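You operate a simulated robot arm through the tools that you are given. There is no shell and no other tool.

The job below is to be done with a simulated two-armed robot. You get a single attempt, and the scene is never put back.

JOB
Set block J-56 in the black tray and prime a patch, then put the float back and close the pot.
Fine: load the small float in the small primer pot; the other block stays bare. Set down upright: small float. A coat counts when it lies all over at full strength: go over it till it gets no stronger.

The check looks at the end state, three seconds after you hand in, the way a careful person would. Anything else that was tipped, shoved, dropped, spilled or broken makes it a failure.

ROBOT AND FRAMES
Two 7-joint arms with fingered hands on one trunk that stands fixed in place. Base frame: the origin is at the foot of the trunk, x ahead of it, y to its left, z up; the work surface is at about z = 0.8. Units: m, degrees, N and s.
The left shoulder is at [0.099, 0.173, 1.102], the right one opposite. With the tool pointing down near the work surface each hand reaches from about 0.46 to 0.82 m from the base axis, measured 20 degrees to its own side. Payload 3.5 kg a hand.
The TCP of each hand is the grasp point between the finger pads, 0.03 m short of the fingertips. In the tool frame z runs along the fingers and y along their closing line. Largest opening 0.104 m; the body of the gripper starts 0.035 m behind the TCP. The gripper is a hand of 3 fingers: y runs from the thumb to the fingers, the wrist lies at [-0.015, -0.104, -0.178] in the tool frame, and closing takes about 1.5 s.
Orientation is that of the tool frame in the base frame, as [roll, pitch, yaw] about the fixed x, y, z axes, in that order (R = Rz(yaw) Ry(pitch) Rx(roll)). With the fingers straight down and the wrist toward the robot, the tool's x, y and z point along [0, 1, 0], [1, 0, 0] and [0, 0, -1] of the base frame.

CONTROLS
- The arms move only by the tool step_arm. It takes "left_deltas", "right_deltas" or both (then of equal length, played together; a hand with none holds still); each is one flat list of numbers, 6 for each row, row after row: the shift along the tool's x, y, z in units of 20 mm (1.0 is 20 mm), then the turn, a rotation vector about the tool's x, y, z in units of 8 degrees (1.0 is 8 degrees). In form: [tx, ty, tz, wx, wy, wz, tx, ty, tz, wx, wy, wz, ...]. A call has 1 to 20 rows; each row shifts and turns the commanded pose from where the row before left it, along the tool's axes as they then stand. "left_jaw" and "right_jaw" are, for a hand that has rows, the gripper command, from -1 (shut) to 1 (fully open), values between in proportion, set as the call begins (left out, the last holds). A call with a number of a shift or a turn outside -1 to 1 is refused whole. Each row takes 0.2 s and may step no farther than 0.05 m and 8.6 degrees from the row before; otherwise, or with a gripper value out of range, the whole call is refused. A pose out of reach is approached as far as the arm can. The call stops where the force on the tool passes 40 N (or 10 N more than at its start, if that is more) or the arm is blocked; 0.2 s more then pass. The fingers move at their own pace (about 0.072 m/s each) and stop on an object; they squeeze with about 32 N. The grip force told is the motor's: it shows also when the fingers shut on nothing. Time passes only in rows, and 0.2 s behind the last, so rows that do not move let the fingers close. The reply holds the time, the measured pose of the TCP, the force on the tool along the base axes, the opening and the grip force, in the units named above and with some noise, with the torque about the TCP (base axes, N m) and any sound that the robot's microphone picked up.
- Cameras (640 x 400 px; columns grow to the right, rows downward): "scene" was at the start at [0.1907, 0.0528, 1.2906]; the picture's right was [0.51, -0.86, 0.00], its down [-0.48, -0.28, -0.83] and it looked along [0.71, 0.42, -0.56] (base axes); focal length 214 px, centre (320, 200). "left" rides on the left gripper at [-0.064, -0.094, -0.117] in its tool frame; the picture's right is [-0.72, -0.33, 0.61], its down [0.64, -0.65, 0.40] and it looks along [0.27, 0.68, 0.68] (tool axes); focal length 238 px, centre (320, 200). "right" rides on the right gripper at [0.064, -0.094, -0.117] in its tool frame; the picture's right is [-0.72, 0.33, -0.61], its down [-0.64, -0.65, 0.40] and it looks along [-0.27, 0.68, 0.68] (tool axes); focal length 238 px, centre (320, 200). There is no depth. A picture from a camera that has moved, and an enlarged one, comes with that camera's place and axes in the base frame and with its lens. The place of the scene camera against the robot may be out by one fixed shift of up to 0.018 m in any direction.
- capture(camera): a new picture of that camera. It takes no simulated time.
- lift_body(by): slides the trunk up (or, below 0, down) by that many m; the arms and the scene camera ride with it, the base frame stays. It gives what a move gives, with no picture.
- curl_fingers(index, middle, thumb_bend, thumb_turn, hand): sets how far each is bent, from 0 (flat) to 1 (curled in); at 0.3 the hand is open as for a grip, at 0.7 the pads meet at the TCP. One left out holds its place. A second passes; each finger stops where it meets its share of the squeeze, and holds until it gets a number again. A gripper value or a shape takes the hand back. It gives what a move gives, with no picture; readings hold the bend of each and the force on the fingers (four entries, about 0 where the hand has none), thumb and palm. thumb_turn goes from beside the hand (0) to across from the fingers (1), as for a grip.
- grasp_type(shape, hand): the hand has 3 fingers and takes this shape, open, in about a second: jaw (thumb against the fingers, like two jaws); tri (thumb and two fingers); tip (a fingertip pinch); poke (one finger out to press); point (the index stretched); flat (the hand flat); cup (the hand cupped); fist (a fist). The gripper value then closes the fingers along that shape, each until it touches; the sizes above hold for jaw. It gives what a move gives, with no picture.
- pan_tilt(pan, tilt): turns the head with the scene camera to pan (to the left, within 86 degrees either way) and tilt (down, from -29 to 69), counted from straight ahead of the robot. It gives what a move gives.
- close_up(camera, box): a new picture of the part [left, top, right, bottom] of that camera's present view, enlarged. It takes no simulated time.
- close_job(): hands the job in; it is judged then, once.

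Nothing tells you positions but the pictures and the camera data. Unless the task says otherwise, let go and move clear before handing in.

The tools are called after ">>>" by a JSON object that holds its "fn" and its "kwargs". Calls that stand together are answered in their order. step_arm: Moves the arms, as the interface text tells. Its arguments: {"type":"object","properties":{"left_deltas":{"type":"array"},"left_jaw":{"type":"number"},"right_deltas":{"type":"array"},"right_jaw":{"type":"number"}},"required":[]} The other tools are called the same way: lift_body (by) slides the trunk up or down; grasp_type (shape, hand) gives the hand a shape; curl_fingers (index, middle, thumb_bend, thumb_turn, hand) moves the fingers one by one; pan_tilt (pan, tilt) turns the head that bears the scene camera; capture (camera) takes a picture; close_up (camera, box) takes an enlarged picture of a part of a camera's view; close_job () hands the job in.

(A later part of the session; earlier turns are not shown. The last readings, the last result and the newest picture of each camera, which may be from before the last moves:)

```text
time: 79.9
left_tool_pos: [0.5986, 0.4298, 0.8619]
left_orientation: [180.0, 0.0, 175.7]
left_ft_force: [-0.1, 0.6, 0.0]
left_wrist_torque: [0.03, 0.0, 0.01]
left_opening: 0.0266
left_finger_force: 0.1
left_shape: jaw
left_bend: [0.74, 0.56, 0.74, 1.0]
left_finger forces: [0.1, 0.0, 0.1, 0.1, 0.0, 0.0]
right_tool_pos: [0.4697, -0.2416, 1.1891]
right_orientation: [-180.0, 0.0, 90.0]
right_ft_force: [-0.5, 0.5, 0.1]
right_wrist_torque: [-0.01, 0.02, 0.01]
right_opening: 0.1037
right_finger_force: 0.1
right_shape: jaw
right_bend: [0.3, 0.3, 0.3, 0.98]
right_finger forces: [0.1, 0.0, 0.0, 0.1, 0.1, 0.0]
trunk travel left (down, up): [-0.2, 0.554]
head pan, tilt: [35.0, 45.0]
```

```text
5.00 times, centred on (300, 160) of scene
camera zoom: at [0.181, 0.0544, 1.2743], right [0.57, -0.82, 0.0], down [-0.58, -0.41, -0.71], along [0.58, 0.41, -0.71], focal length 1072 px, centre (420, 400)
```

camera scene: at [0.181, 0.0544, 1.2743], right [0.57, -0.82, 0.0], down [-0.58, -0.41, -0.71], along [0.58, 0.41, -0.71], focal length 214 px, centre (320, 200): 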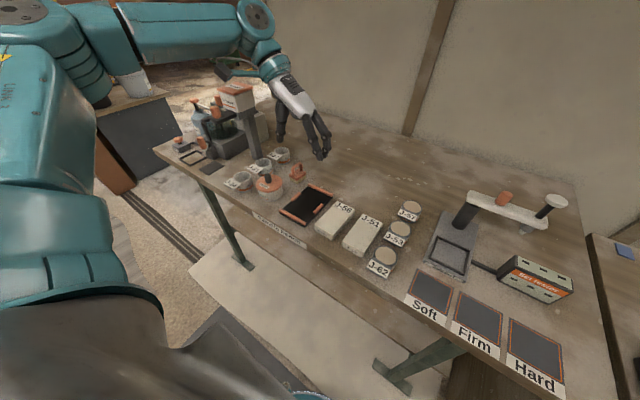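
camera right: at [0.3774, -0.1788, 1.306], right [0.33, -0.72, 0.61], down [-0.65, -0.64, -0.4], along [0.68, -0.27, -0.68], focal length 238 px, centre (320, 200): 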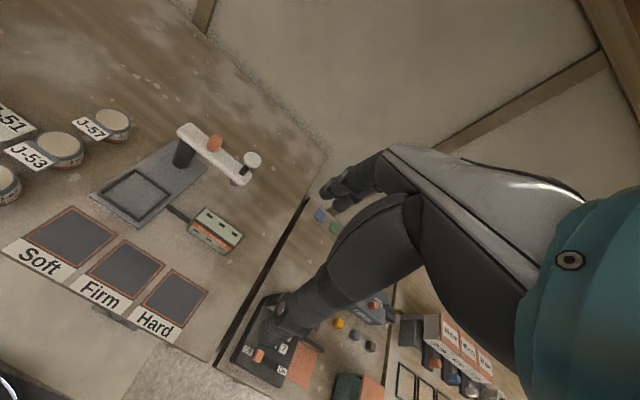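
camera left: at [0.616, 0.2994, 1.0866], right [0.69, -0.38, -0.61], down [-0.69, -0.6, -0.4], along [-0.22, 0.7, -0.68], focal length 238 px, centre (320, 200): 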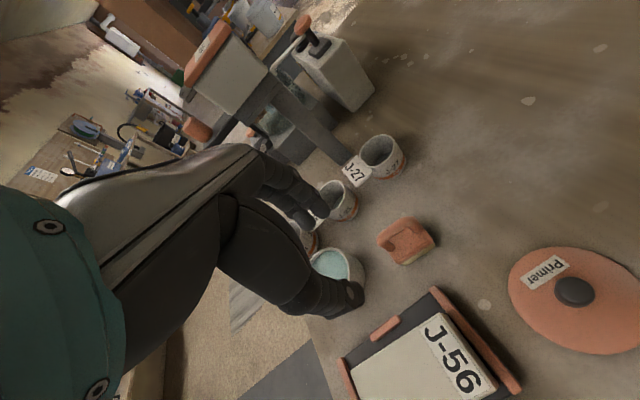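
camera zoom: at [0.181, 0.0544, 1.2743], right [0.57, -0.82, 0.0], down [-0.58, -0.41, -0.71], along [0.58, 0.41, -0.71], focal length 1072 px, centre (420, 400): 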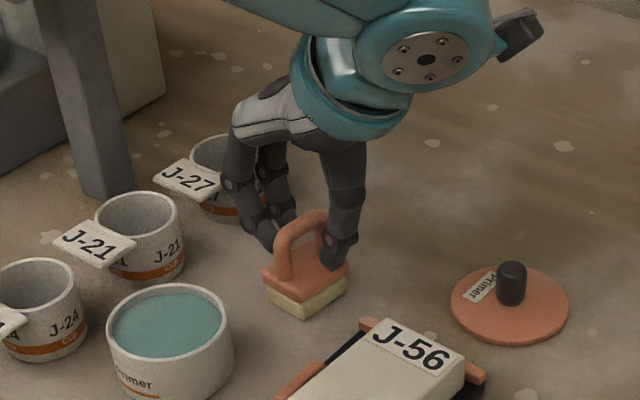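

No base contact now. Closing fully on the handle.

>>> {"fn": "step_arm", "kwargs": {"left_deltas": [0, 0, 0, 0, 0, 0, 0, 0, 0, 0, 0, 0, 0, 0, 0, 0, 0, 0, 0, 0, 0, 0, 0, 0, 0, 0, 0, 0, 0, 0], "left_jaw": -1}}

>>> {"fn": "close_up", "kwargs": {"camera": "left", "box": [260, 180, 420, 320]}}

>>> {"fn": "close_up", "kwargs": {"camera": "scene", "box": [260, 120, 340, 200]}}

```text
time: 81.1
left_tool_pos: [0.5993, 0.4295, 0.8631]
left_orientation: [-179.9, 0.1, 175.5]
left_ft_force: [-0.1, 0.3, 1.7]
left_wrist_torque: [0.07, -0.03, 0.03]
left_opening: 0.0001
left_finger_force: 32.5
left_shape: jaw
left_bend: [0.7, 0.7, 0.72, 1.0]
left_finger forces: [1.1, 0.3, 0.0, 0.1, 0.0, 0.1]
right_tool_pos: [0.4711, -0.2423, 1.1897]
right_orientation: [-179.9, 0.0, 90.1]
right_ft_force: [0.0, -0.1, -0.2]
right_wrist_torque: [-0.02, 0.02, -0.02]
right_opening: 0.1034
right_finger_force: 0.0
right_shape: jaw
right_bend: [0.3, 0.3, 0.3, 0.98]
right_finger forces: [0.0, 0.0, 0.0, 0.0, 0.0, 0.0]
trunk travel left (down, up): [-0.2, 0.554]
head pan, tilt: [35.0, 45.0]
```

```text
2.86 times, centred on (340, 250) of left
camera zoom: at [0.6545, 0.3299, 0.9812], right [0.69, -0.38, -0.61], down [-0.69, -0.6, -0.4], along [-0.22, 0.7, -0.68], focal length 681 px, centre (263, 57)
```

zoom: 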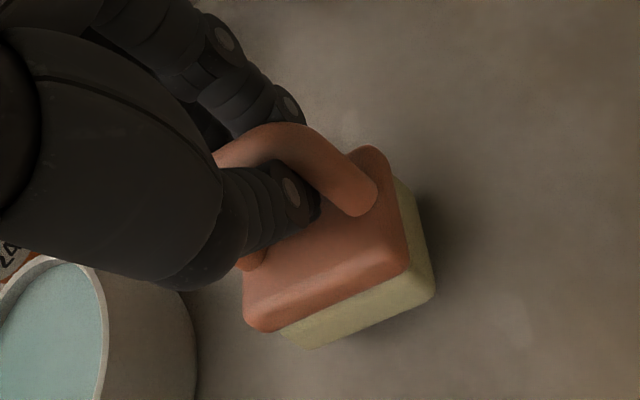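

```text
5.00 times, centred on (300, 160) of scene
camera zoom: at [0.1808, 0.0544, 1.2743], right [0.57, -0.82, 0.0], down [-0.58, -0.41, -0.71], along [0.58, 0.41, -0.71], focal length 1072 px, centre (420, 400)
```

zoom: 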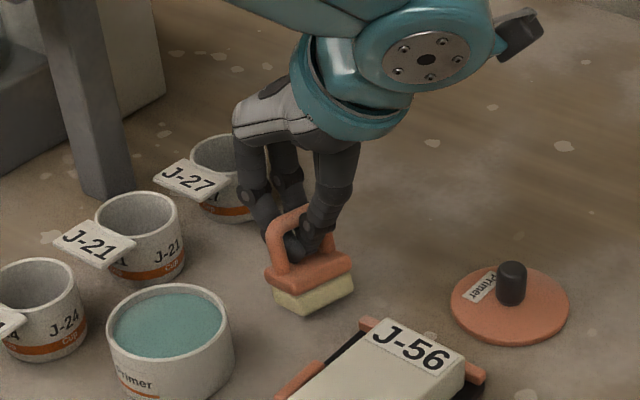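

The pads met just above the thin handle bar, since the fingers form an inverted V and the bar sat in the gap near the tips. I'll open again and look before regripping slightly lower.

>>> {"fn": "step_arm", "kwargs": {"left_deltas": [0, 0, 0, 0, 0, 0, 0, 0, 0, 0, 0, 0, 0, 0, 0, 0, 0, 0, 0, 0, 0, 0, 0, 0], "left_jaw": 0.1}}

>>> {"fn": "close_up", "kwargs": {"camera": "left", "box": [260, 180, 420, 320]}}

>>> {"fn": "close_up", "kwargs": {"camera": "scene", "box": [260, 120, 340, 200]}}

```text
time: 82.1
left_tool_pos: [0.5992, 0.4295, 0.8621]
left_orientation: [180.0, 0.0, 175.7]
left_ft_force: [0.3, 0.2, 0.5]
left_wrist_torque: [0.01, 0.0, 0.02]
left_opening: 0.0569
left_finger_force: 0.0
left_shape: jaw
left_bend: [0.74, 0.43, 0.67, 1.0]
left_finger forces: [0.0, 0.0, 0.0, 0.1, 0.1, 0.0]
right_tool_pos: [0.4709, -0.242, 1.1887]
right_orientation: [180.0, 0.0, 90.0]
right_ft_force: [-0.2, -0.2, 0.8]
right_wrist_torque: [-0.01, -0.02, 0.0]
right_opening: 0.1037
right_finger_force: 0.0
right_shape: jaw
right_bend: [0.3, 0.3, 0.3, 0.98]
right_finger forces: [0.1, 0.1, 0.0, 0.0, 0.0, 0.0]
trunk travel left (down, up): [-0.2, 0.554]
head pan, tilt: [35.0, 45.0]
```

```text
2.86 times, centred on (340, 250) of left
camera zoom: at [0.6546, 0.3299, 0.981], right [0.69, -0.38, -0.61], down [-0.69, -0.6, -0.4], along [-0.22, 0.7, -0.68], focal length 681 px, centre (263, 57)
```

zoom: 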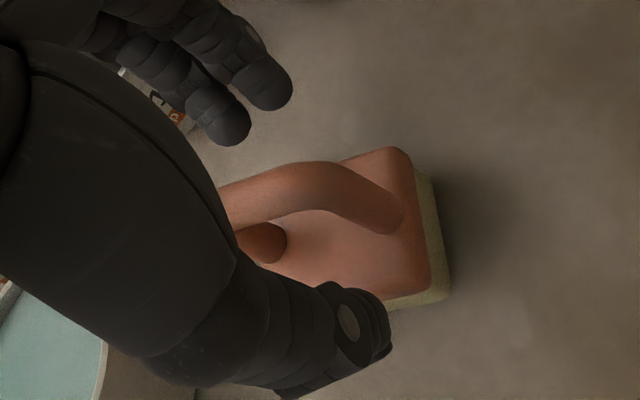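

```text
5.00 times, centred on (300, 160) of scene
camera zoom: at [0.181, 0.0544, 1.2743], right [0.57, -0.82, 0.0], down [-0.58, -0.41, -0.71], along [0.58, 0.41, -0.71], focal length 1072 px, centre (420, 400)
```

zoom: 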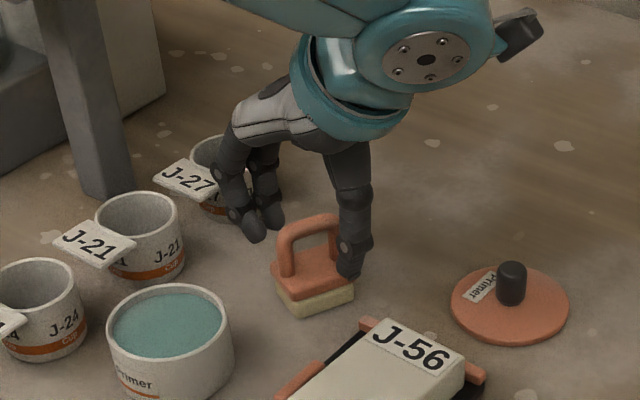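

The attempt twisted the float about 20° in place, though it's upright and unharmed. Gripping the handle lengthwise, with thumb and fingers outside its two legs, should be more rigid, so I'll raise and turn the hand to about yaw 63 to match and look again.

>>> {"fn": "step_arm", "kwargs": {"left_deltas": [0, 0, -0.7, 0, 0, 0, 0, 0, -1, 0, 0, 0, 0, 0, -1, 0, 0, 0, 0, 0, 0, 0, 0, 1, 0, 0, 0, 0, 0, 1, 0, 0, 0, 0, 0, 1, 0, 0, 0, 0, 0, 1, 0, 0, 0, 0, 0, 1, 0, 0, 0, 0, 0, 1, 0, 0, 0, 0, 0, 1, 0, 0, 0, 0, 0, 1, 0, 0, 0, 0, 0, 1, 0, 0, 0, 0, 0, 1, 0, 0, 0, 0, 0, 1, 0, 0, 0, 0, 0, 1, 0, 0, 0, 0, 0, 1, 0, 0, 0, 0, 0, 1, -0.67, -0.165, 0, 0, 0, 0.08, 0, 0, 0, 0, 0, 0], "left_jaw": 0.3}}

>>> {"fn": "capture", "kwargs": {"camera": "left"}}

>>> {"fn": "close_up", "kwargs": {"camera": "left", "box": [260, 180, 460, 340]}}

>>> {"fn": "close_up", "kwargs": {"camera": "scene", "box": [250, 110, 350, 210]}}

```text
time: 86.1
left_tool_pos: [0.5892, 0.4164, 0.9153]
left_orientation: [180.0, 0.1, 62.8]
left_ft_force: [0.1, -0.5, 0.3]
left_wrist_torque: [-0.02, 0.0, 0.01]
left_opening: 0.0672
left_finger_force: 0.0
left_shape: jaw
left_bend: [0.28, 0.39, 0.62, 1.0]
left_finger forces: [0.0, 0.0, 0.0, 0.0, 0.0, 0.0]
right_tool_pos: [0.4725, -0.2408, 1.189]
right_orientation: [180.0, 0.1, 90.1]
right_ft_force: [-0.4, 0.4, -0.5]
right_wrist_torque: [0.02, -0.01, -0.01]
right_opening: 0.104
right_finger_force: 0.0
right_shape: jaw
right_bend: [0.3, 0.3, 0.3, 0.98]
right_finger forces: [0.0, 0.1, 0.0, 0.0, 0.0, 0.0]
trunk travel left (down, up): [-0.2, 0.554]
head pan, tilt: [35.0, 45.0]
```

```text
taken
camera left: at [0.4763, 0.403, 1.0344], right [-0.62, -0.49, -0.61], down [-0.29, 0.87, -0.41], along [0.73, -0.07, -0.68], focal length 238 px, centre (320, 200)
```

left: 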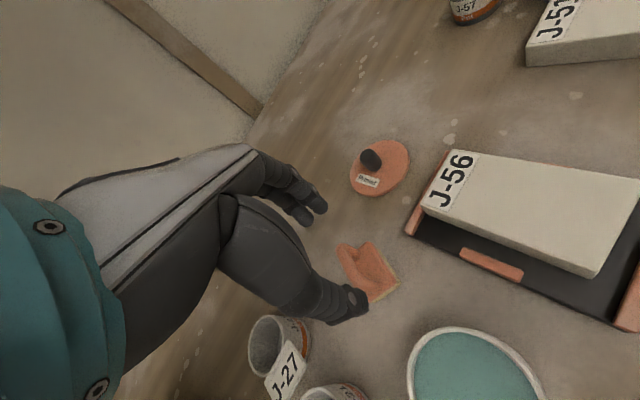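

```text
2.50 times, centred on (360, 260) of left
camera zoom: at [0.4763, 0.403, 1.0344], right [-0.62, -0.49, -0.61], down [-0.29, 0.87, -0.41], along [0.73, -0.07, -0.68], focal length 596 px, centre (220, 50)
```

zoom: 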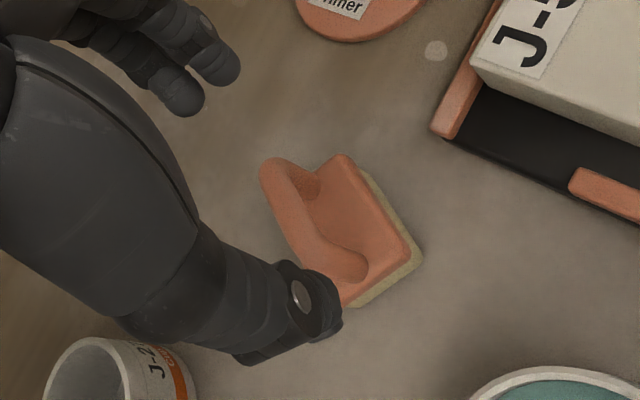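

```text
4.00 times, centred on (300, 160) of scene
camera zoom: at [0.1811, 0.0545, 1.2742], right [0.57, -0.82, 0.0], down [-0.58, -0.41, -0.71], along [0.58, 0.41, -0.71], focal length 858 px, centre (400, 360)
```

zoom: 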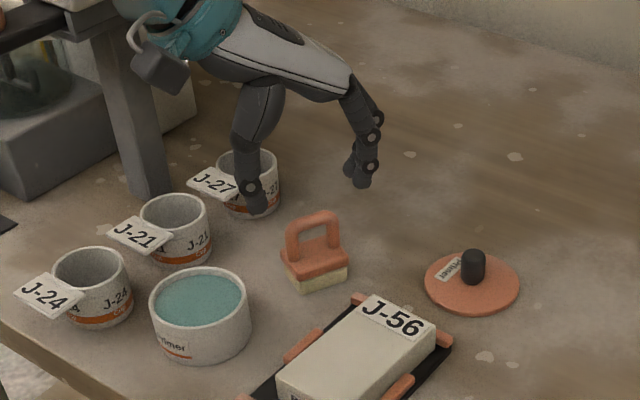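

The float's centre is at about (0.595, 0.423), turned about −25°. I'll fine-adjust the hand and lower until the fingers straddle the handle lengthwise.

>>> {"fn": "step_arm", "kwargs": {"left_deltas": [0.14, 0.21, 0.3, 0, 0, -0.27, 0, 0, 0.7, 0, 0, 0, 0, 0, 0.7, 0, 0, 0, 0, 0, 0.5, 0, 0, 0, 0, 0, 0, 0, 0, 0]}}

>>> {"fn": "close_up", "kwargs": {"camera": "left", "box": [260, 180, 420, 320]}}

>>> {"fn": "close_up", "kwargs": {"camera": "scene", "box": [260, 120, 340, 200]}}

```text
time: 87.3
left_tool_pos: [0.5944, 0.4189, 0.8721]
left_orientation: [180.0, 0.1, 65.1]
left_ft_force: [0.3, -0.1, 1.3]
left_wrist_torque: [0.04, 0.01, 0.0]
left_opening: 0.0671
left_finger_force: 0.0
left_shape: jaw
left_bend: [0.28, 0.39, 0.62, 1.0]
left_finger forces: [0.1, 0.0, 0.0, 0.0, 0.0, 0.1]
right_tool_pos: [0.4718, -0.2411, 1.1897]
right_orientation: [180.0, 0.1, 90.0]
right_ft_force: [0.1, -0.3, 0.5]
right_wrist_torque: [0.01, 0.04, 0.02]
right_opening: 0.1037
right_finger_force: 0.0
right_shape: jaw
right_bend: [0.3, 0.3, 0.3, 0.98]
right_finger forces: [0.0, 0.0, 0.1, 0.1, 0.0, 0.0]
trunk travel left (down, up): [-0.2, 0.554]
head pan, tilt: [35.0, 45.0]
```

```text
2.86 times, centred on (340, 250) of left
camera zoom: at [0.4822, 0.4001, 0.9904], right [-0.6, -0.52, -0.61], down [-0.32, 0.86, -0.4], along [0.73, -0.05, -0.68], focal length 681 px, centre (263, 57)
```

zoom: 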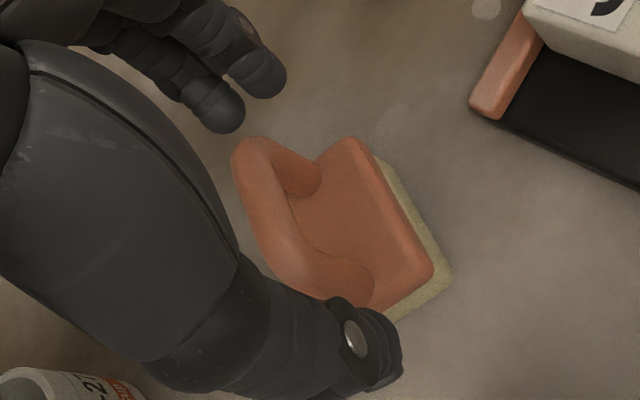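

```text
5.00 times, centred on (300, 160) of scene
camera zoom: at [0.1809, 0.0544, 1.2743], right [0.57, -0.82, 0.0], down [-0.58, -0.41, -0.71], along [0.58, 0.41, -0.71], focal length 1072 px, centre (420, 400)
```

zoom: 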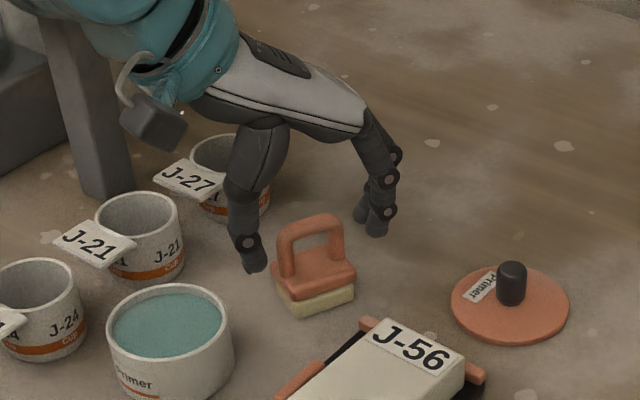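

Thumb and fingers line up with the handle's length. Lowering the last 15 mm, then closing.

>>> {"fn": "step_arm", "kwargs": {"left_deltas": [0, 0, 0.35, 0, 0, 0, 0, 0, 0.35, 0, 0, 0, 0, 0, 0, 0, 0, 0]}}

>>> {"fn": "step_arm", "kwargs": {"left_deltas": [0, 0, 0, 0, 0, 0, 0, 0, 0, 0, 0, 0], "left_jaw": 0.05}}

>>> {"fn": "close_up", "kwargs": {"camera": "left", "box": [260, 180, 420, 320]}}

>>> {"fn": "close_up", "kwargs": {"camera": "scene", "box": [260, 120, 340, 200]}}

```text
time: 88.1
left_tool_pos: [0.5939, 0.4189, 0.858]
left_orientation: [180.0, 0.1, 65.1]
left_ft_force: [-0.2, 0.1, -0.6]
left_wrist_torque: [0.02, -0.01, 0.03]
left_opening: 0.0671
left_finger_force: 0.2
left_shape: jaw
left_bend: [0.28, 0.39, 0.62, 1.0]
left_finger forces: [0.1, 0.0, 0.1, 0.1, 0.0, 0.0]
right_tool_pos: [0.471, -0.2423, 1.1894]
right_orientation: [180.0, 0.0, 90.1]
right_ft_force: [-0.3, -0.2, 0.7]
right_wrist_torque: [-0.03, -0.02, 0.0]
right_opening: 0.1034
right_finger_force: 0.0
right_shape: jaw
right_bend: [0.3, 0.3, 0.3, 0.98]
right_finger forces: [0.1, 0.1, 0.1, 0.0, 0.1, 0.1]
trunk travel left (down, up): [-0.2, 0.554]
head pan, tilt: [35.0, 45.0]
```

```text
time: 88.7
left_tool_pos: [0.5941, 0.4178, 0.8584]
left_orientation: [-180.0, 0.1, 65.1]
left_ft_force: [0.8, 0.6, 0.4]
left_wrist_torque: [0.0, 0.02, 0.03]
left_opening: 0.0552
left_finger_force: 0.0
left_shape: jaw
left_bend: [0.74, 0.43, 0.68, 1.0]
left_finger forces: [0.0, 0.0, 0.0, 0.1, 0.1, 0.0]
right_tool_pos: [0.4702, -0.2427, 1.1892]
right_orientation: [-180.0, -0.1, 90.0]
right_ft_force: [-0.3, -0.1, -0.5]
right_wrist_torque: [-0.01, 0.01, 0.0]
right_opening: 0.1034
right_finger_force: 0.1
right_shape: jaw
right_bend: [0.3, 0.3, 0.3, 0.98]
right_finger forces: [0.0, 0.0, 0.0, 0.0, 0.0, 0.0]
trunk travel left (down, up): [-0.2, 0.554]
head pan, tilt: [35.0, 45.0]
```

```text
2.86 times, centred on (340, 250) of left
camera zoom: at [0.4809, 0.4003, 0.9768], right [-0.6, -0.52, -0.61], down [-0.32, 0.86, -0.4], along [0.73, -0.05, -0.68], focal length 681 px, centre (263, 57)
```

zoom: 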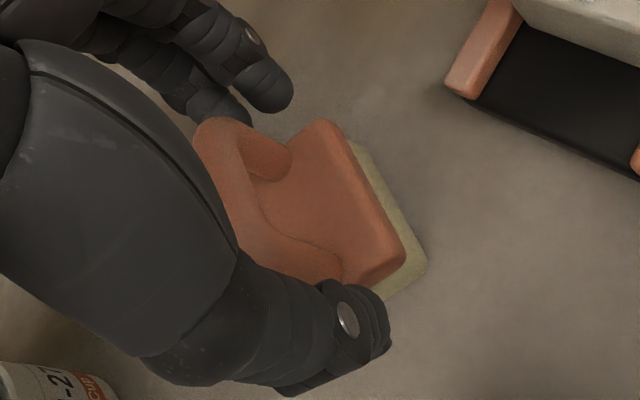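

```text
5.00 times, centred on (300, 160) of scene
camera zoom: at [0.181, 0.0544, 1.2743], right [0.57, -0.82, 0.0], down [-0.58, -0.41, -0.71], along [0.58, 0.41, -0.71], focal length 1072 px, centre (420, 400)
```

zoom: 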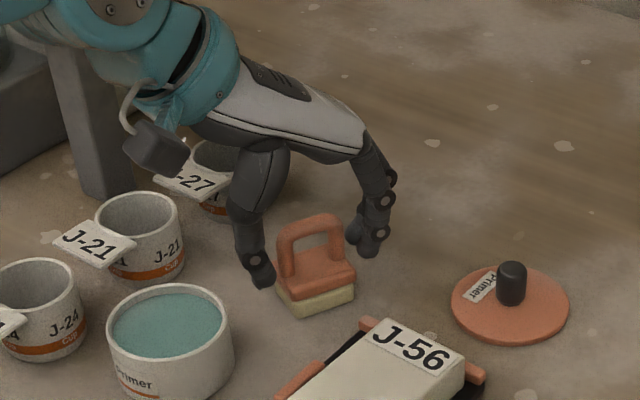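

The float is centred and parallel in the grip. Closing fully on the handle's ends.

>>> {"fn": "step_arm", "kwargs": {"left_deltas": [0, 0, 0, 0, 0, 0, 0, 0, 0, 0, 0, 0, 0, 0, 0, 0, 0, 0, 0, 0, 0, 0, 0, 0, 0, 0, 0, 0, 0, 0], "left_jaw": -0.5}}

>>> {"fn": "close_up", "kwargs": {"camera": "left", "box": [260, 180, 420, 320]}}

>>> {"fn": "close_up", "kwargs": {"camera": "scene", "box": [260, 120, 340, 200]}}

```text
time: 89.9
left_tool_pos: [0.5932, 0.419, 0.8581]
left_orientation: [-180.0, 0.1, 65.2]
left_ft_force: [1.1, -0.1, 0.1]
left_wrist_torque: [0.0, -0.1, -0.02]
left_opening: 0.0128
left_finger_force: 32.1
left_shape: jaw
left_bend: [0.72, 0.63, 0.8, 1.0]
left_finger forces: [0.0, 9.5, 0.0, 0.1, 0.2, 0.0]
right_tool_pos: [0.4711, -0.2409, 1.1894]
right_orientation: [180.0, 0.0, 90.0]
right_ft_force: [-0.1, -0.1, -0.7]
right_wrist_torque: [0.02, 0.0, 0.0]
right_opening: 0.1038
right_finger_force: 0.0
right_shape: jaw
right_bend: [0.3, 0.3, 0.3, 0.98]
right_finger forces: [0.0, 0.1, 0.1, 0.1, 0.1, 0.1]
trunk travel left (down, up): [-0.2, 0.554]
head pan, tilt: [35.0, 45.0]
```

```text
2.86 times, centred on (340, 250) of left
camera zoom: at [0.4809, 0.4002, 0.977], right [-0.6, -0.52, -0.61], down [-0.32, 0.86, -0.4], along [0.73, -0.05, -0.68], focal length 681 px, centre (263, 57)
```

zoom: 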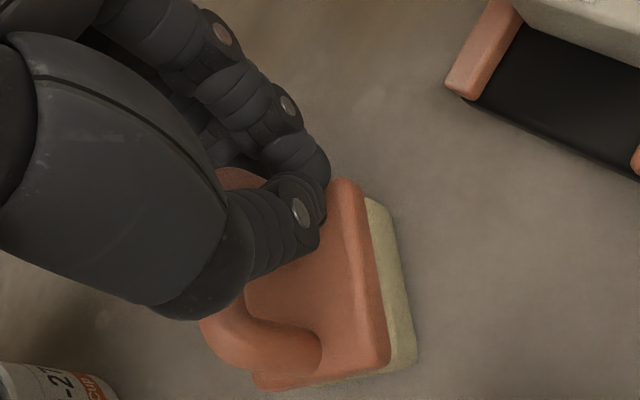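

```text
5.00 times, centred on (300, 160) of scene
camera zoom: at [0.1809, 0.0544, 1.2743], right [0.57, -0.82, 0.0], down [-0.58, -0.41, -0.71], along [0.58, 0.41, -0.71], focal length 1072 px, centre (420, 400)
```

zoom: 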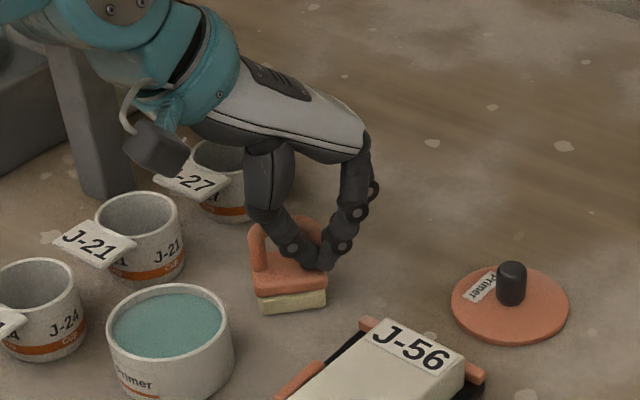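

The thumb slipped off the round leg and pushed the float sideways. I'll open up and reassess.

>>> {"fn": "step_arm", "kwargs": {"left_deltas": [0, 0, 0, 0, 0, 0, 0, 0, 0, 0, 0, 0, 0, 0, 0, 0, 0, 0], "left_jaw": 0.3}}

>>> {"fn": "close_up", "kwargs": {"camera": "left", "box": [240, 160, 440, 320]}}

>>> {"fn": "close_up", "kwargs": {"camera": "scene", "box": [260, 120, 340, 200]}}

```text
time: 90.7
left_tool_pos: [0.5944, 0.4187, 0.8587]
left_orientation: [-179.9, 0.1, 65.1]
left_ft_force: [0.5, 1.3, 0.5]
left_wrist_torque: [-0.01, -0.03, -0.02]
left_opening: 0.0667
left_finger_force: 0.1
left_shape: jaw
left_bend: [0.28, 0.39, 0.62, 1.0]
left_finger forces: [0.1, 0.0, 0.0, 0.0, 0.1, 0.1]
right_tool_pos: [0.4697, -0.2417, 1.1887]
right_orientation: [-180.0, 0.1, 90.0]
right_ft_force: [0.2, 0.3, 0.3]
right_wrist_torque: [-0.03, 0.01, -0.01]
right_opening: 0.1036
right_finger_force: 0.1
right_shape: jaw
right_bend: [0.3, 0.3, 0.3, 0.98]
right_finger forces: [0.1, 0.0, 0.0, 0.1, 0.0, 0.0]
trunk travel left (down, up): [-0.2, 0.554]
head pan, tilt: [35.0, 45.0]
```

```text
2.50 times, centred on (340, 240) of left
camera zoom: at [0.4809, 0.4003, 0.9767], right [-0.6, -0.52, -0.61], down [-0.32, 0.86, -0.4], along [0.73, -0.05, -0.68], focal length 596 px, centre (270, 100)
```

zoom: 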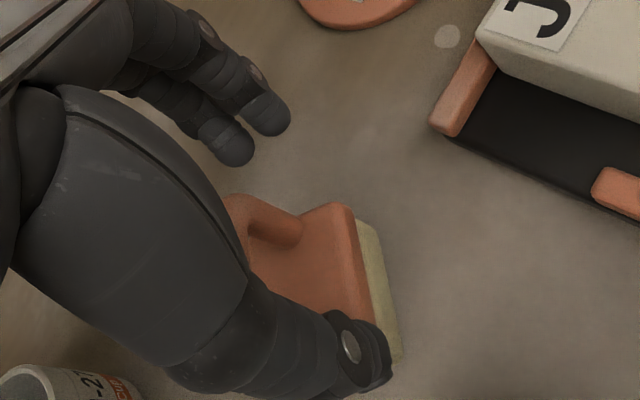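

```text
5.00 times, centred on (300, 160) of scene
camera zoom: at [0.181, 0.0544, 1.2743], right [0.57, -0.82, 0.0], down [-0.58, -0.41, -0.71], along [0.58, 0.41, -0.71], focal length 1072 px, centre (420, 400)
```

zoom: 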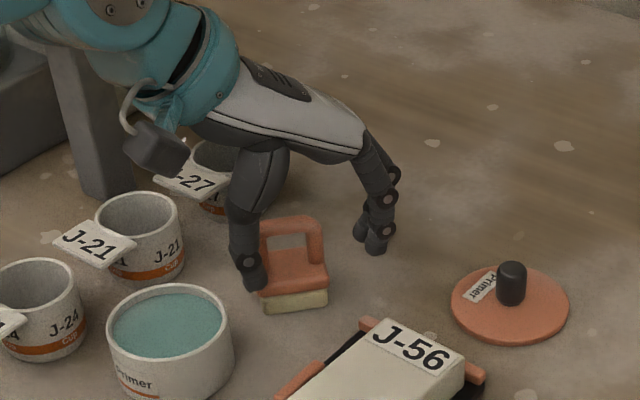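

The float is upright but has shifted and turned. Gripping the float's body by its long flat sides, straddling the handle, should be solid the way the block was. I'll raise the hand and measure its new pose.

>>> {"fn": "step_arm", "kwargs": {"left_deltas": [0, 0, -0.5, 0, 0, 0, 0, 0, -0.8, 0, 0, 0, 0, 0, -1, 0, 0, 0, 0, 0, -1, 0, 0, 0, 0, 0, -1, 0, 0, 0, 0, -0.8, 0, 0, 0, 0, 0, -0.8, 0, 0, 0, 0, 0, 0, 0, 0, 0, 0]}}

>>> {"fn": "capture", "kwargs": {"camera": "left"}}

>>> {"fn": "close_up", "kwargs": {"camera": "left", "box": [280, 180, 440, 320]}}

>>> {"fn": "close_up", "kwargs": {"camera": "scene", "box": [240, 120, 340, 200]}}

```text
time: 92.5
left_tool_pos: [0.5641, 0.433, 0.9448]
left_orientation: [-179.9, 0.1, 65.2]
left_ft_force: [-0.1, -0.6, 0.3]
left_wrist_torque: [0.01, -0.01, 0.03]
left_opening: 0.0672
left_finger_force: 0.1
left_shape: jaw
left_bend: [0.28, 0.39, 0.62, 1.0]
left_finger forces: [0.1, 0.1, 0.1, 0.0, 0.0, 0.0]
right_tool_pos: [0.4706, -0.2421, 1.1907]
right_orientation: [-180.0, 0.1, 90.1]
right_ft_force: [-0.4, 0.6, -0.8]
right_wrist_torque: [0.01, -0.03, 0.0]
right_opening: 0.1037
right_finger_force: 0.0
right_shape: jaw
right_bend: [0.3, 0.3, 0.3, 0.98]
right_finger forces: [0.0, 0.0, 0.1, 0.1, 0.1, 0.0]
trunk travel left (down, up): [-0.2, 0.554]
head pan, tilt: [35.0, 45.0]
```

```text
taken
camera left: at [0.4519, 0.414, 1.0626], right [-0.6, -0.52, -0.61], down [-0.32, 0.86, -0.4], along [0.73, -0.05, -0.68], focal length 238 px, centre (320, 200)
```

left: 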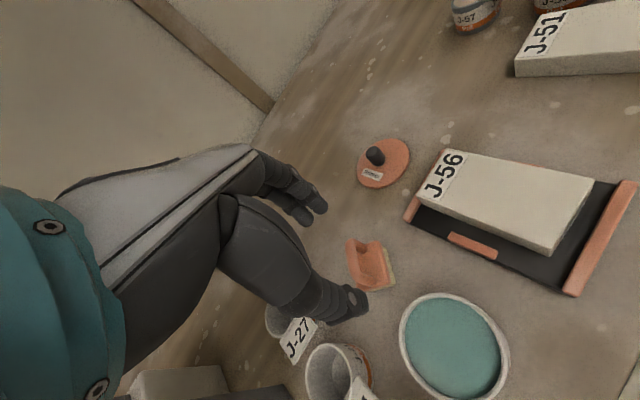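

```text
2.86 times, centred on (360, 250) of left
camera zoom: at [0.4519, 0.414, 1.0626], right [-0.6, -0.52, -0.61], down [-0.32, 0.86, -0.4], along [0.73, -0.05, -0.68], focal length 681 px, centre (206, 57)
```

zoom: 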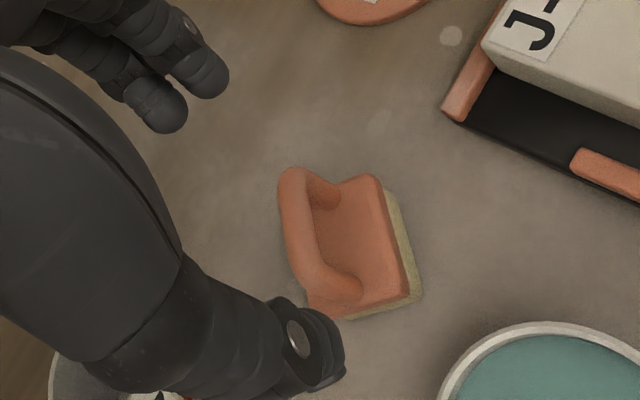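

```text
5.00 times, centred on (290, 160) of scene
camera zoom: at [0.1811, 0.0544, 1.2742], right [0.57, -0.82, 0.0], down [-0.58, -0.41, -0.71], along [0.58, 0.41, -0.71], focal length 1072 px, centre (470, 400)
```

zoom: 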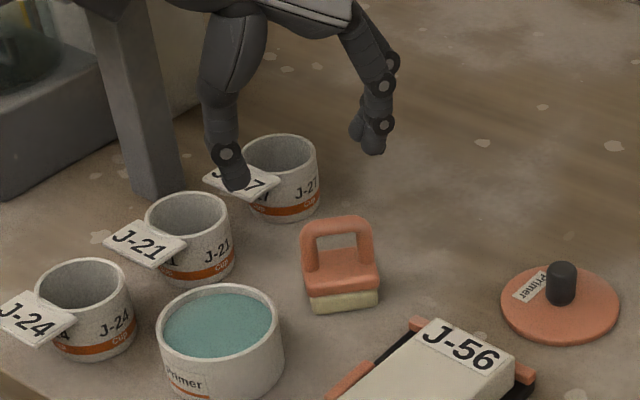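

The float is upright at about (0.589, 0.434), turned to −43°. I'll rotate the hand to yaw 137 so it closes across its width and position above it.

>>> {"fn": "step_arm", "kwargs": {"left_deltas": [0, 0, 0, 0, 0, -1, 0, 0, 0, 0, 0, -1, 0, 0, 0, 0, 0, -1, 0, 0, 0, 0, 0, -1, 0, 0, 0, 0, 0, -1, 0, 0, 0, 0, 0, -1, 0, 0, 0, 0, 0, -1, 0, 0, 0, 0, 0, -1, 0, 0, 0, 0, 0, -0.98, -0.6, 0.5, 0, 0, 0, 0, -0.58, 0.49, 0, 0, 0, 0, 0, 0, 0.8, 0, 0, 0, 0, 0, 1, 0, 0, 0, 0, 0, 0, 0, 0, 0], "left_jaw": 0.15}}

>>> {"fn": "capture", "kwargs": {"camera": "left"}}

>>> {"fn": "close_up", "kwargs": {"camera": "left", "box": [260, 180, 420, 320]}}

>>> {"fn": "close_up", "kwargs": {"camera": "scene", "box": [240, 110, 340, 190]}}

```text
time: 95.5
left_tool_pos: [0.595, 0.4308, 0.9078]
left_orientation: [-179.9, 0.0, 136.9]
left_ft_force: [0.6, 0.0, -0.5]
left_wrist_torque: [0.0, 0.03, -0.03]
left_opening: 0.0604
left_finger_force: 0.1
left_shape: jaw
left_bend: [0.74, 0.41, 0.66, 1.0]
left_finger forces: [0.0, 0.0, 0.0, 0.0, 0.0, 0.0]
right_tool_pos: [0.4703, -0.2419, 1.1897]
right_orientation: [-180.0, 0.0, 90.0]
right_ft_force: [-0.8, -0.6, 0.8]
right_wrist_torque: [0.01, 0.04, -0.02]
right_opening: 0.1033
right_finger_force: 0.1
right_shape: jaw
right_bend: [0.3, 0.3, 0.3, 0.98]
right_finger forces: [0.0, 0.0, 0.0, 0.1, 0.1, 0.0]
trunk travel left (down, up): [-0.2, 0.554]
head pan, tilt: [35.0, 45.0]
```

```text
taken
camera left: at [0.5777, 0.3173, 1.0262], right [0.3, -0.73, -0.61], down [-0.91, -0.04, -0.4], along [0.27, 0.68, -0.68], focal length 238 px, centre (320, 200)
```

left: 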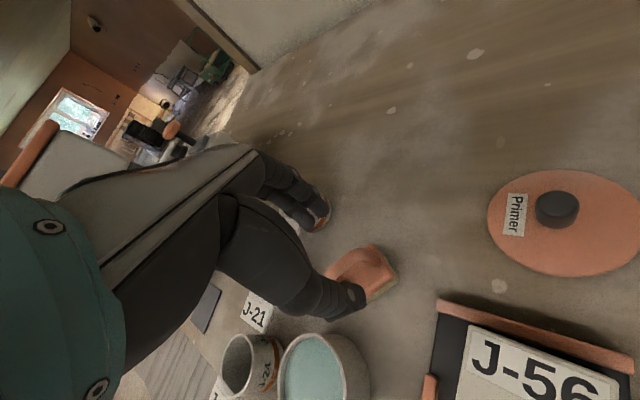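

```text
2.86 times, centred on (340, 250) of left
camera zoom: at [0.5777, 0.3173, 1.0262], right [0.3, -0.73, -0.61], down [-0.91, -0.04, -0.4], along [0.27, 0.68, -0.68], focal length 681 px, centre (263, 57)
```

zoom: 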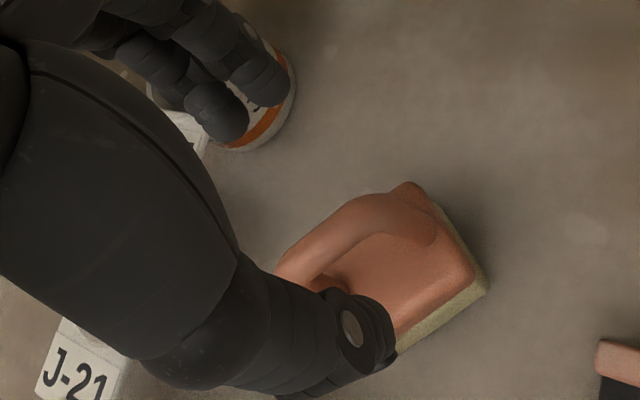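

```text
5.00 times, centred on (290, 150) of scene
camera zoom: at [0.1809, 0.0544, 1.2743], right [0.57, -0.82, 0.0], down [-0.58, -0.41, -0.71], along [0.58, 0.41, -0.71], focal length 1072 px, centre (470, 450)
```

zoom: 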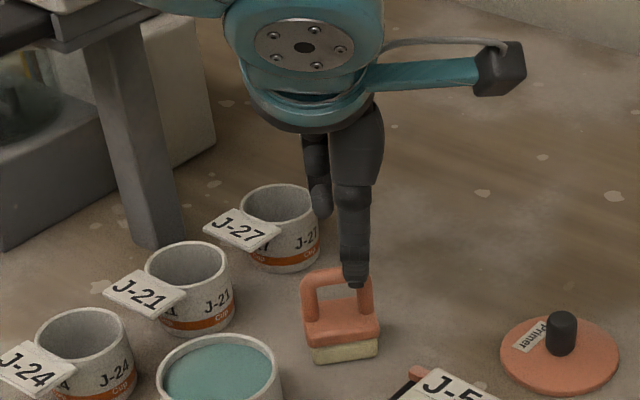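

Small correction needed: about 6 mm along the float and 3 mm across. I'll adjust and lower to just above gripping height.

>>> {"fn": "step_arm", "kwargs": {"left_deltas": [0.32, 0.12, 0, 0, 0, -0.25, 0, 0, 0.6, 0, 0, 0, 0, 0, 0.8, 0, 0, 0, 0, 0, 0.5, 0, 0, 0, 0, 0, 0, 0, 0, 0]}}

>>> {"fn": "close_up", "kwargs": {"camera": "left", "box": [260, 180, 420, 320]}}

>>> {"fn": "close_up", "kwargs": {"camera": "scene", "box": [240, 110, 340, 190]}}

```text
time: 96.7
left_tool_pos: [0.594, 0.4373, 0.8701]
left_orientation: [180.0, 0.1, 138.9]
left_ft_force: [-0.1, -0.2, 0.1]
left_wrist_torque: [-0.01, -0.01, 0.01]
left_opening: 0.0601
left_finger_force: 0.1
left_shape: jaw
left_bend: [0.74, 0.41, 0.66, 1.0]
left_finger forces: [0.0, 0.0, 0.1, 0.0, 0.0, 0.1]
right_tool_pos: [0.4712, -0.2422, 1.1894]
right_orientation: [180.0, 0.0, 90.0]
right_ft_force: [-0.1, -0.2, 0.8]
right_wrist_torque: [-0.02, -0.01, 0.01]
right_opening: 0.1036
right_finger_force: 0.0
right_shape: jaw
right_bend: [0.3, 0.3, 0.3, 0.98]
right_finger forces: [0.0, 0.1, 0.0, 0.0, 0.0, 0.1]
trunk travel left (down, up): [-0.2, 0.554]
head pan, tilt: [35.0, 45.0]
```

```text
2.86 times, centred on (340, 250) of left
camera zoom: at [0.5789, 0.3231, 0.9887], right [0.33, -0.72, -0.61], down [-0.91, -0.07, -0.4], along [0.25, 0.69, -0.68], focal length 681 px, centre (263, 57)
```

zoom: 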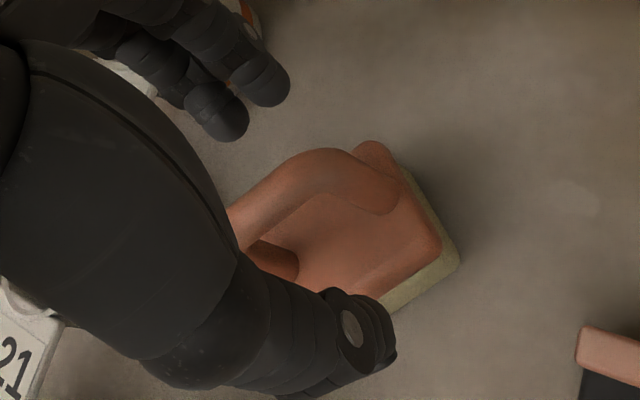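

```text
5.00 times, centred on (290, 150) of scene
camera zoom: at [0.1809, 0.0544, 1.2743], right [0.57, -0.82, 0.0], down [-0.58, -0.41, -0.71], along [0.58, 0.41, -0.71], focal length 1072 px, centre (470, 450)
```

zoom: 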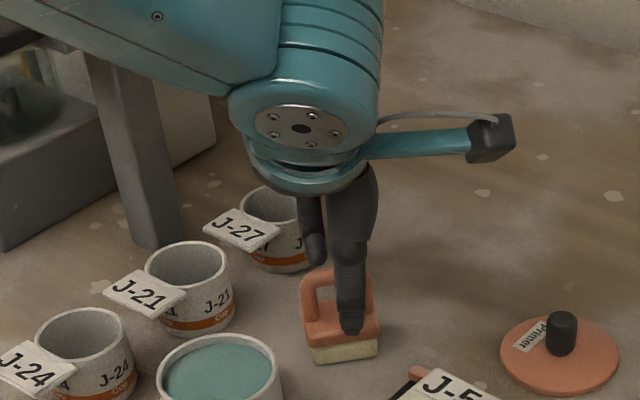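

Now well centred and parallel. Lowering to gripping height.

>>> {"fn": "step_arm", "kwargs": {"left_deltas": [0, 0, 0.4, 0, 0, 0, 0, 0, 0.4, 0, 0, 0, 0, 0, 0.35, 0, 0, 0, 0, 0, 0, 0, 0, 0]}}

>>> {"fn": "step_arm", "kwargs": {"left_deltas": [0, 0, 0, 0, 0, 0, 0, 0, 0, 0, 0, 0, 0, 0, 0, 0, 0, 0], "left_jaw": -0.3}}

>>> {"fn": "close_up", "kwargs": {"camera": "left", "box": [260, 180, 420, 320]}}

>>> {"fn": "close_up", "kwargs": {"camera": "scene", "box": [240, 110, 340, 190]}}

```text
time: 97.7
left_tool_pos: [0.5921, 0.4364, 0.8475]
left_orientation: [-179.9, 0.0, 138.8]
left_ft_force: [0.4, 0.9, -0.7]
left_wrist_torque: [0.05, -0.02, -0.03]
left_opening: 0.0603
left_finger_force: 0.0
left_shape: jaw
left_bend: [0.74, 0.41, 0.66, 1.0]
left_finger forces: [0.0, 0.0, 0.1, 0.0, 0.0, 0.0]
right_tool_pos: [0.4716, -0.2424, 1.1896]
right_orientation: [179.9, 0.1, 90.0]
right_ft_force: [0.0, 0.2, -0.4]
right_wrist_torque: [-0.02, -0.01, 0.0]
right_opening: 0.1038
right_finger_force: 0.0
right_shape: jaw
right_bend: [0.3, 0.3, 0.3, 0.98]
right_finger forces: [0.1, 0.0, 0.1, 0.1, 0.0, 0.0]
trunk travel left (down, up): [-0.2, 0.554]
head pan, tilt: [35.0, 45.0]
```

```text
time: 98.5
left_tool_pos: [0.5944, 0.4356, 0.8476]
left_orientation: [-179.9, 0.0, 139.0]
left_ft_force: [0.2, 0.0, 0.4]
left_wrist_torque: [0.0, 0.0, 0.02]
left_opening: 0.0371
left_finger_force: 0.2
left_shape: jaw
left_bend: [0.74, 0.51, 0.73, 1.0]
left_finger forces: [0.2, 0.1, 0.0, 0.0, 0.2, 0.1]
right_tool_pos: [0.4695, -0.2426, 1.1896]
right_orientation: [-180.0, 0.0, 90.0]
right_ft_force: [0.4, -0.3, 0.7]
right_wrist_torque: [0.01, 0.01, -0.01]
right_opening: 0.1037
right_finger_force: 0.1
right_shape: jaw
right_bend: [0.3, 0.3, 0.3, 0.98]
right_finger forces: [0.0, 0.1, 0.1, 0.0, 0.0, 0.0]
trunk travel left (down, up): [-0.2, 0.554]
head pan, tilt: [35.0, 45.0]
```

```text
2.86 times, centred on (340, 250) of left
camera zoom: at [0.5788, 0.323, 0.9659], right [0.33, -0.72, -0.61], down [-0.91, -0.07, -0.4], along [0.25, 0.69, -0.68], focal length 681 px, centre (263, 57)
```

zoom: 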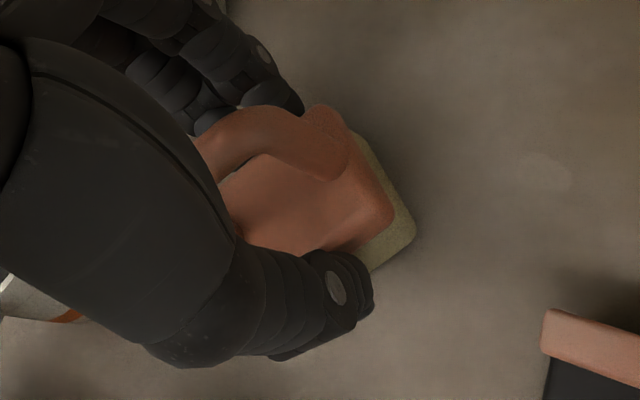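

```text
5.00 times, centred on (290, 150) of scene
camera zoom: at [0.181, 0.0545, 1.2743], right [0.57, -0.82, 0.0], down [-0.58, -0.41, -0.71], along [0.58, 0.41, -0.71], focal length 1072 px, centre (470, 450)
```

zoom: 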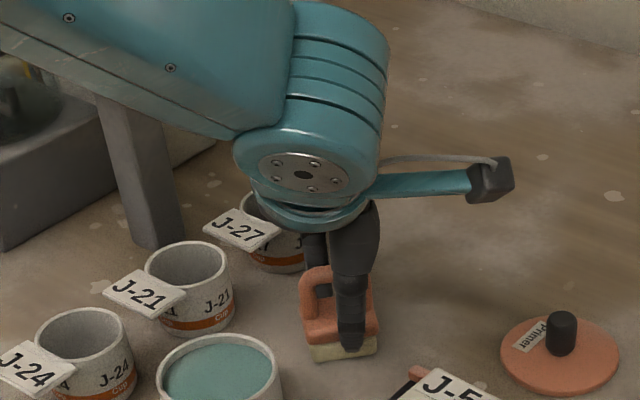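

Thumb and fingers flank the slab sides. Closing to grip.

>>> {"fn": "step_arm", "kwargs": {"left_deltas": [0, 0, 0, 0, 0, 0, 0, 0, 0, 0, 0, 0, 0, 0, 0, 0, 0, 0, 0, 0, 0, 0, 0, 0], "left_jaw": -0.7}}

>>> {"fn": "close_up", "kwargs": {"camera": "left", "box": [260, 180, 420, 320]}}

>>> {"fn": "close_up", "kwargs": {"camera": "scene", "box": [240, 110, 340, 190]}}

```text
time: 99.5
left_tool_pos: [0.593, 0.4361, 0.8476]
left_orientation: [-180.0, 0.0, 138.9]
left_ft_force: [0.5, -0.2, -0.4]
left_wrist_torque: [-0.02, -0.01, -0.04]
left_opening: 0.0323
left_finger_force: 32.4
left_shape: jaw
left_bend: [0.74, 0.54, 0.74, 1.0]
left_finger forces: [18.6, 10.3, 0.1, 0.0, 28.8, 0.1]
right_tool_pos: [0.4706, -0.2415, 1.1895]
right_orientation: [-180.0, -0.1, 90.1]
right_ft_force: [-0.1, 0.2, -0.3]
right_wrist_torque: [-0.02, -0.01, -0.03]
right_opening: 0.1039
right_finger_force: 0.2
right_shape: jaw
right_bend: [0.3, 0.3, 0.3, 0.98]
right_finger forces: [0.0, 0.0, 0.0, 0.0, 0.0, 0.0]
trunk travel left (down, up): [-0.2, 0.554]
head pan, tilt: [35.0, 45.0]
```

```text
2.86 times, centred on (340, 250) of left
camera zoom: at [0.5787, 0.323, 0.9658], right [0.33, -0.72, -0.61], down [-0.91, -0.07, -0.4], along [0.25, 0.69, -0.68], focal length 681 px, centre (263, 57)
```

zoom: 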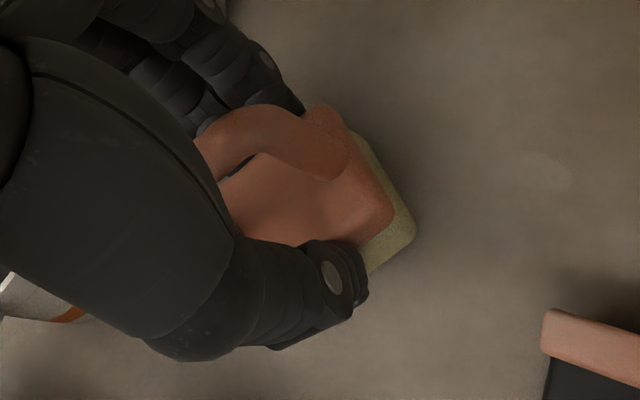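

```text
5.00 times, centred on (290, 150) of scene
camera zoom: at [0.181, 0.0545, 1.2743], right [0.57, -0.82, 0.0], down [-0.58, -0.41, -0.71], along [0.58, 0.41, -0.71], focal length 1072 px, centre (470, 450)
```

zoom: 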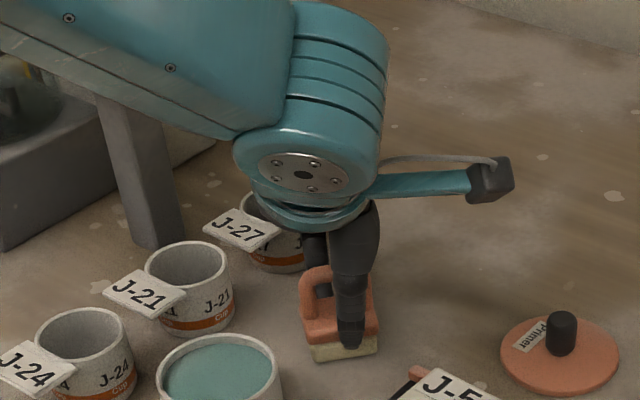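

A firm, balanced grip on the float's sides (19, 10 and 29 N). Lifting slowly to confirm.

>>> {"fn": "step_arm", "kwargs": {"left_deltas": [0, 0, -0.2, 0, 0, 0, 0, 0, -0.4, 0, 0, 0, 0, 0, -0.6, 0, 0, 0, 0, 0, -0.8, 0, 0, 0, 0, 0, -1, 0, 0, 0, 0, 0, 0, 0, 0, 0], "left_jaw": -1}}

>>> {"fn": "close_up", "kwargs": {"camera": "left", "box": [260, 180, 420, 320]}}

>>> {"fn": "close_up", "kwargs": {"camera": "scene", "box": [240, 100, 340, 180]}}

```text
time: 100.9
left_tool_pos: [0.594, 0.4362, 0.9067]
left_orientation: [-180.0, 0.0, 138.9]
left_ft_force: [-0.2, -0.3, -0.3]
left_wrist_torque: [0.02, 0.01, 0.03]
left_opening: 0.0322
left_finger_force: 32.3
left_shape: jaw
left_bend: [0.74, 0.54, 0.74, 1.0]
left_finger forces: [18.8, 10.3, 0.0, 0.0, 28.8, 0.1]
right_tool_pos: [0.4718, -0.2419, 1.1896]
right_orientation: [179.9, 0.1, 90.0]
right_ft_force: [1.1, -0.1, -0.5]
right_wrist_torque: [0.02, 0.0, 0.0]
right_opening: 0.1034
right_finger_force: 0.1
right_shape: jaw
right_bend: [0.3, 0.3, 0.3, 0.98]
right_finger forces: [0.0, 0.1, 0.1, 0.1, 0.0, 0.0]
trunk travel left (down, up): [-0.2, 0.554]
head pan, tilt: [35.0, 45.0]
```

```text
2.86 times, centred on (340, 250) of left
camera zoom: at [0.5795, 0.3225, 1.0254], right [0.33, -0.72, -0.61], down [-0.91, -0.07, -0.4], along [0.25, 0.69, -0.68], focal length 681 px, centre (263, 57)
```

zoom: 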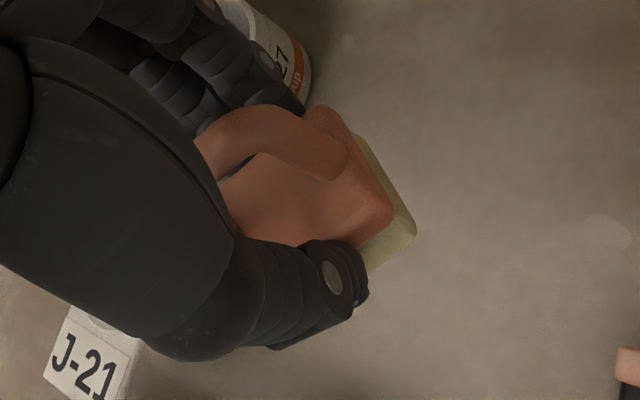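

```text
5.00 times, centred on (290, 140) of scene
camera zoom: at [0.1811, 0.0545, 1.2742], right [0.57, -0.82, 0.0], down [-0.58, -0.41, -0.71], along [0.58, 0.41, -0.71], focal length 1072 px, centre (470, 500)
```

zoom: 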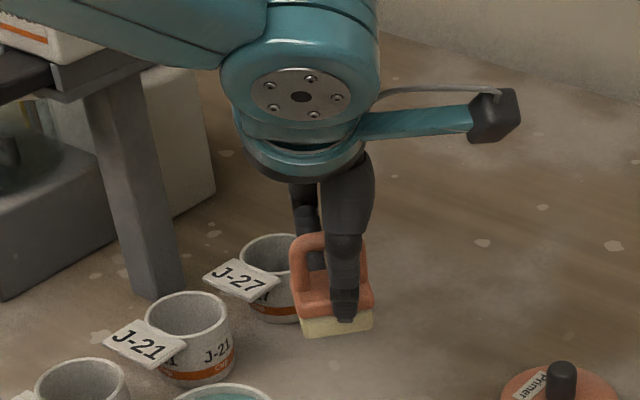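

The float is held rigidly and level. I'll look closely at the pot to judge its centre and primer level before dipping.

>>> {"fn": "close_up", "kwargs": {"camera": "scene", "box": [230, 150, 310, 210]}}

>>> {"fn": "capture", "kwargs": {"camera": "left"}}

```text
6.67 times, centred on (270, 180) of scene
camera zoom: at [0.1811, 0.0545, 1.2742], right [0.57, -0.82, 0.0], down [-0.58, -0.41, -0.71], along [0.58, 0.41, -0.71], focal length 1430 px, centre (653, 333)
```

zoom: 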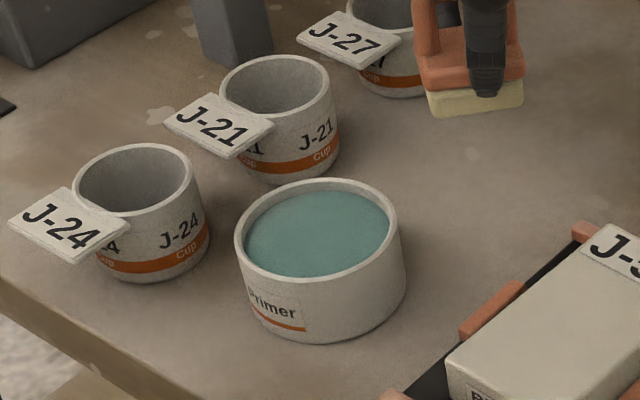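

```text
taken
camera left: at [0.5795, 0.3225, 1.0254], right [0.33, -0.72, -0.61], down [-0.91, -0.07, -0.4], along [0.25, 0.69, -0.68], focal length 238 px, centre (320, 200)
```

left: 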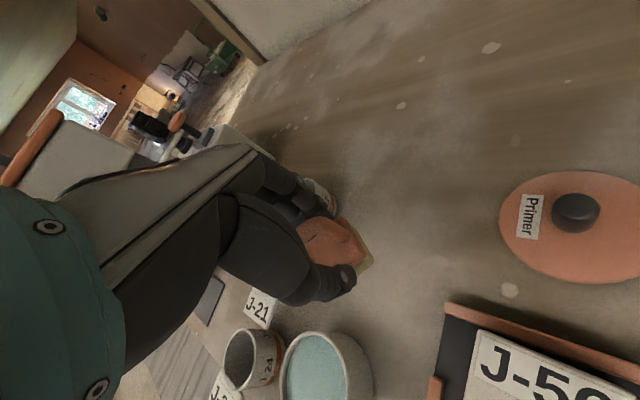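

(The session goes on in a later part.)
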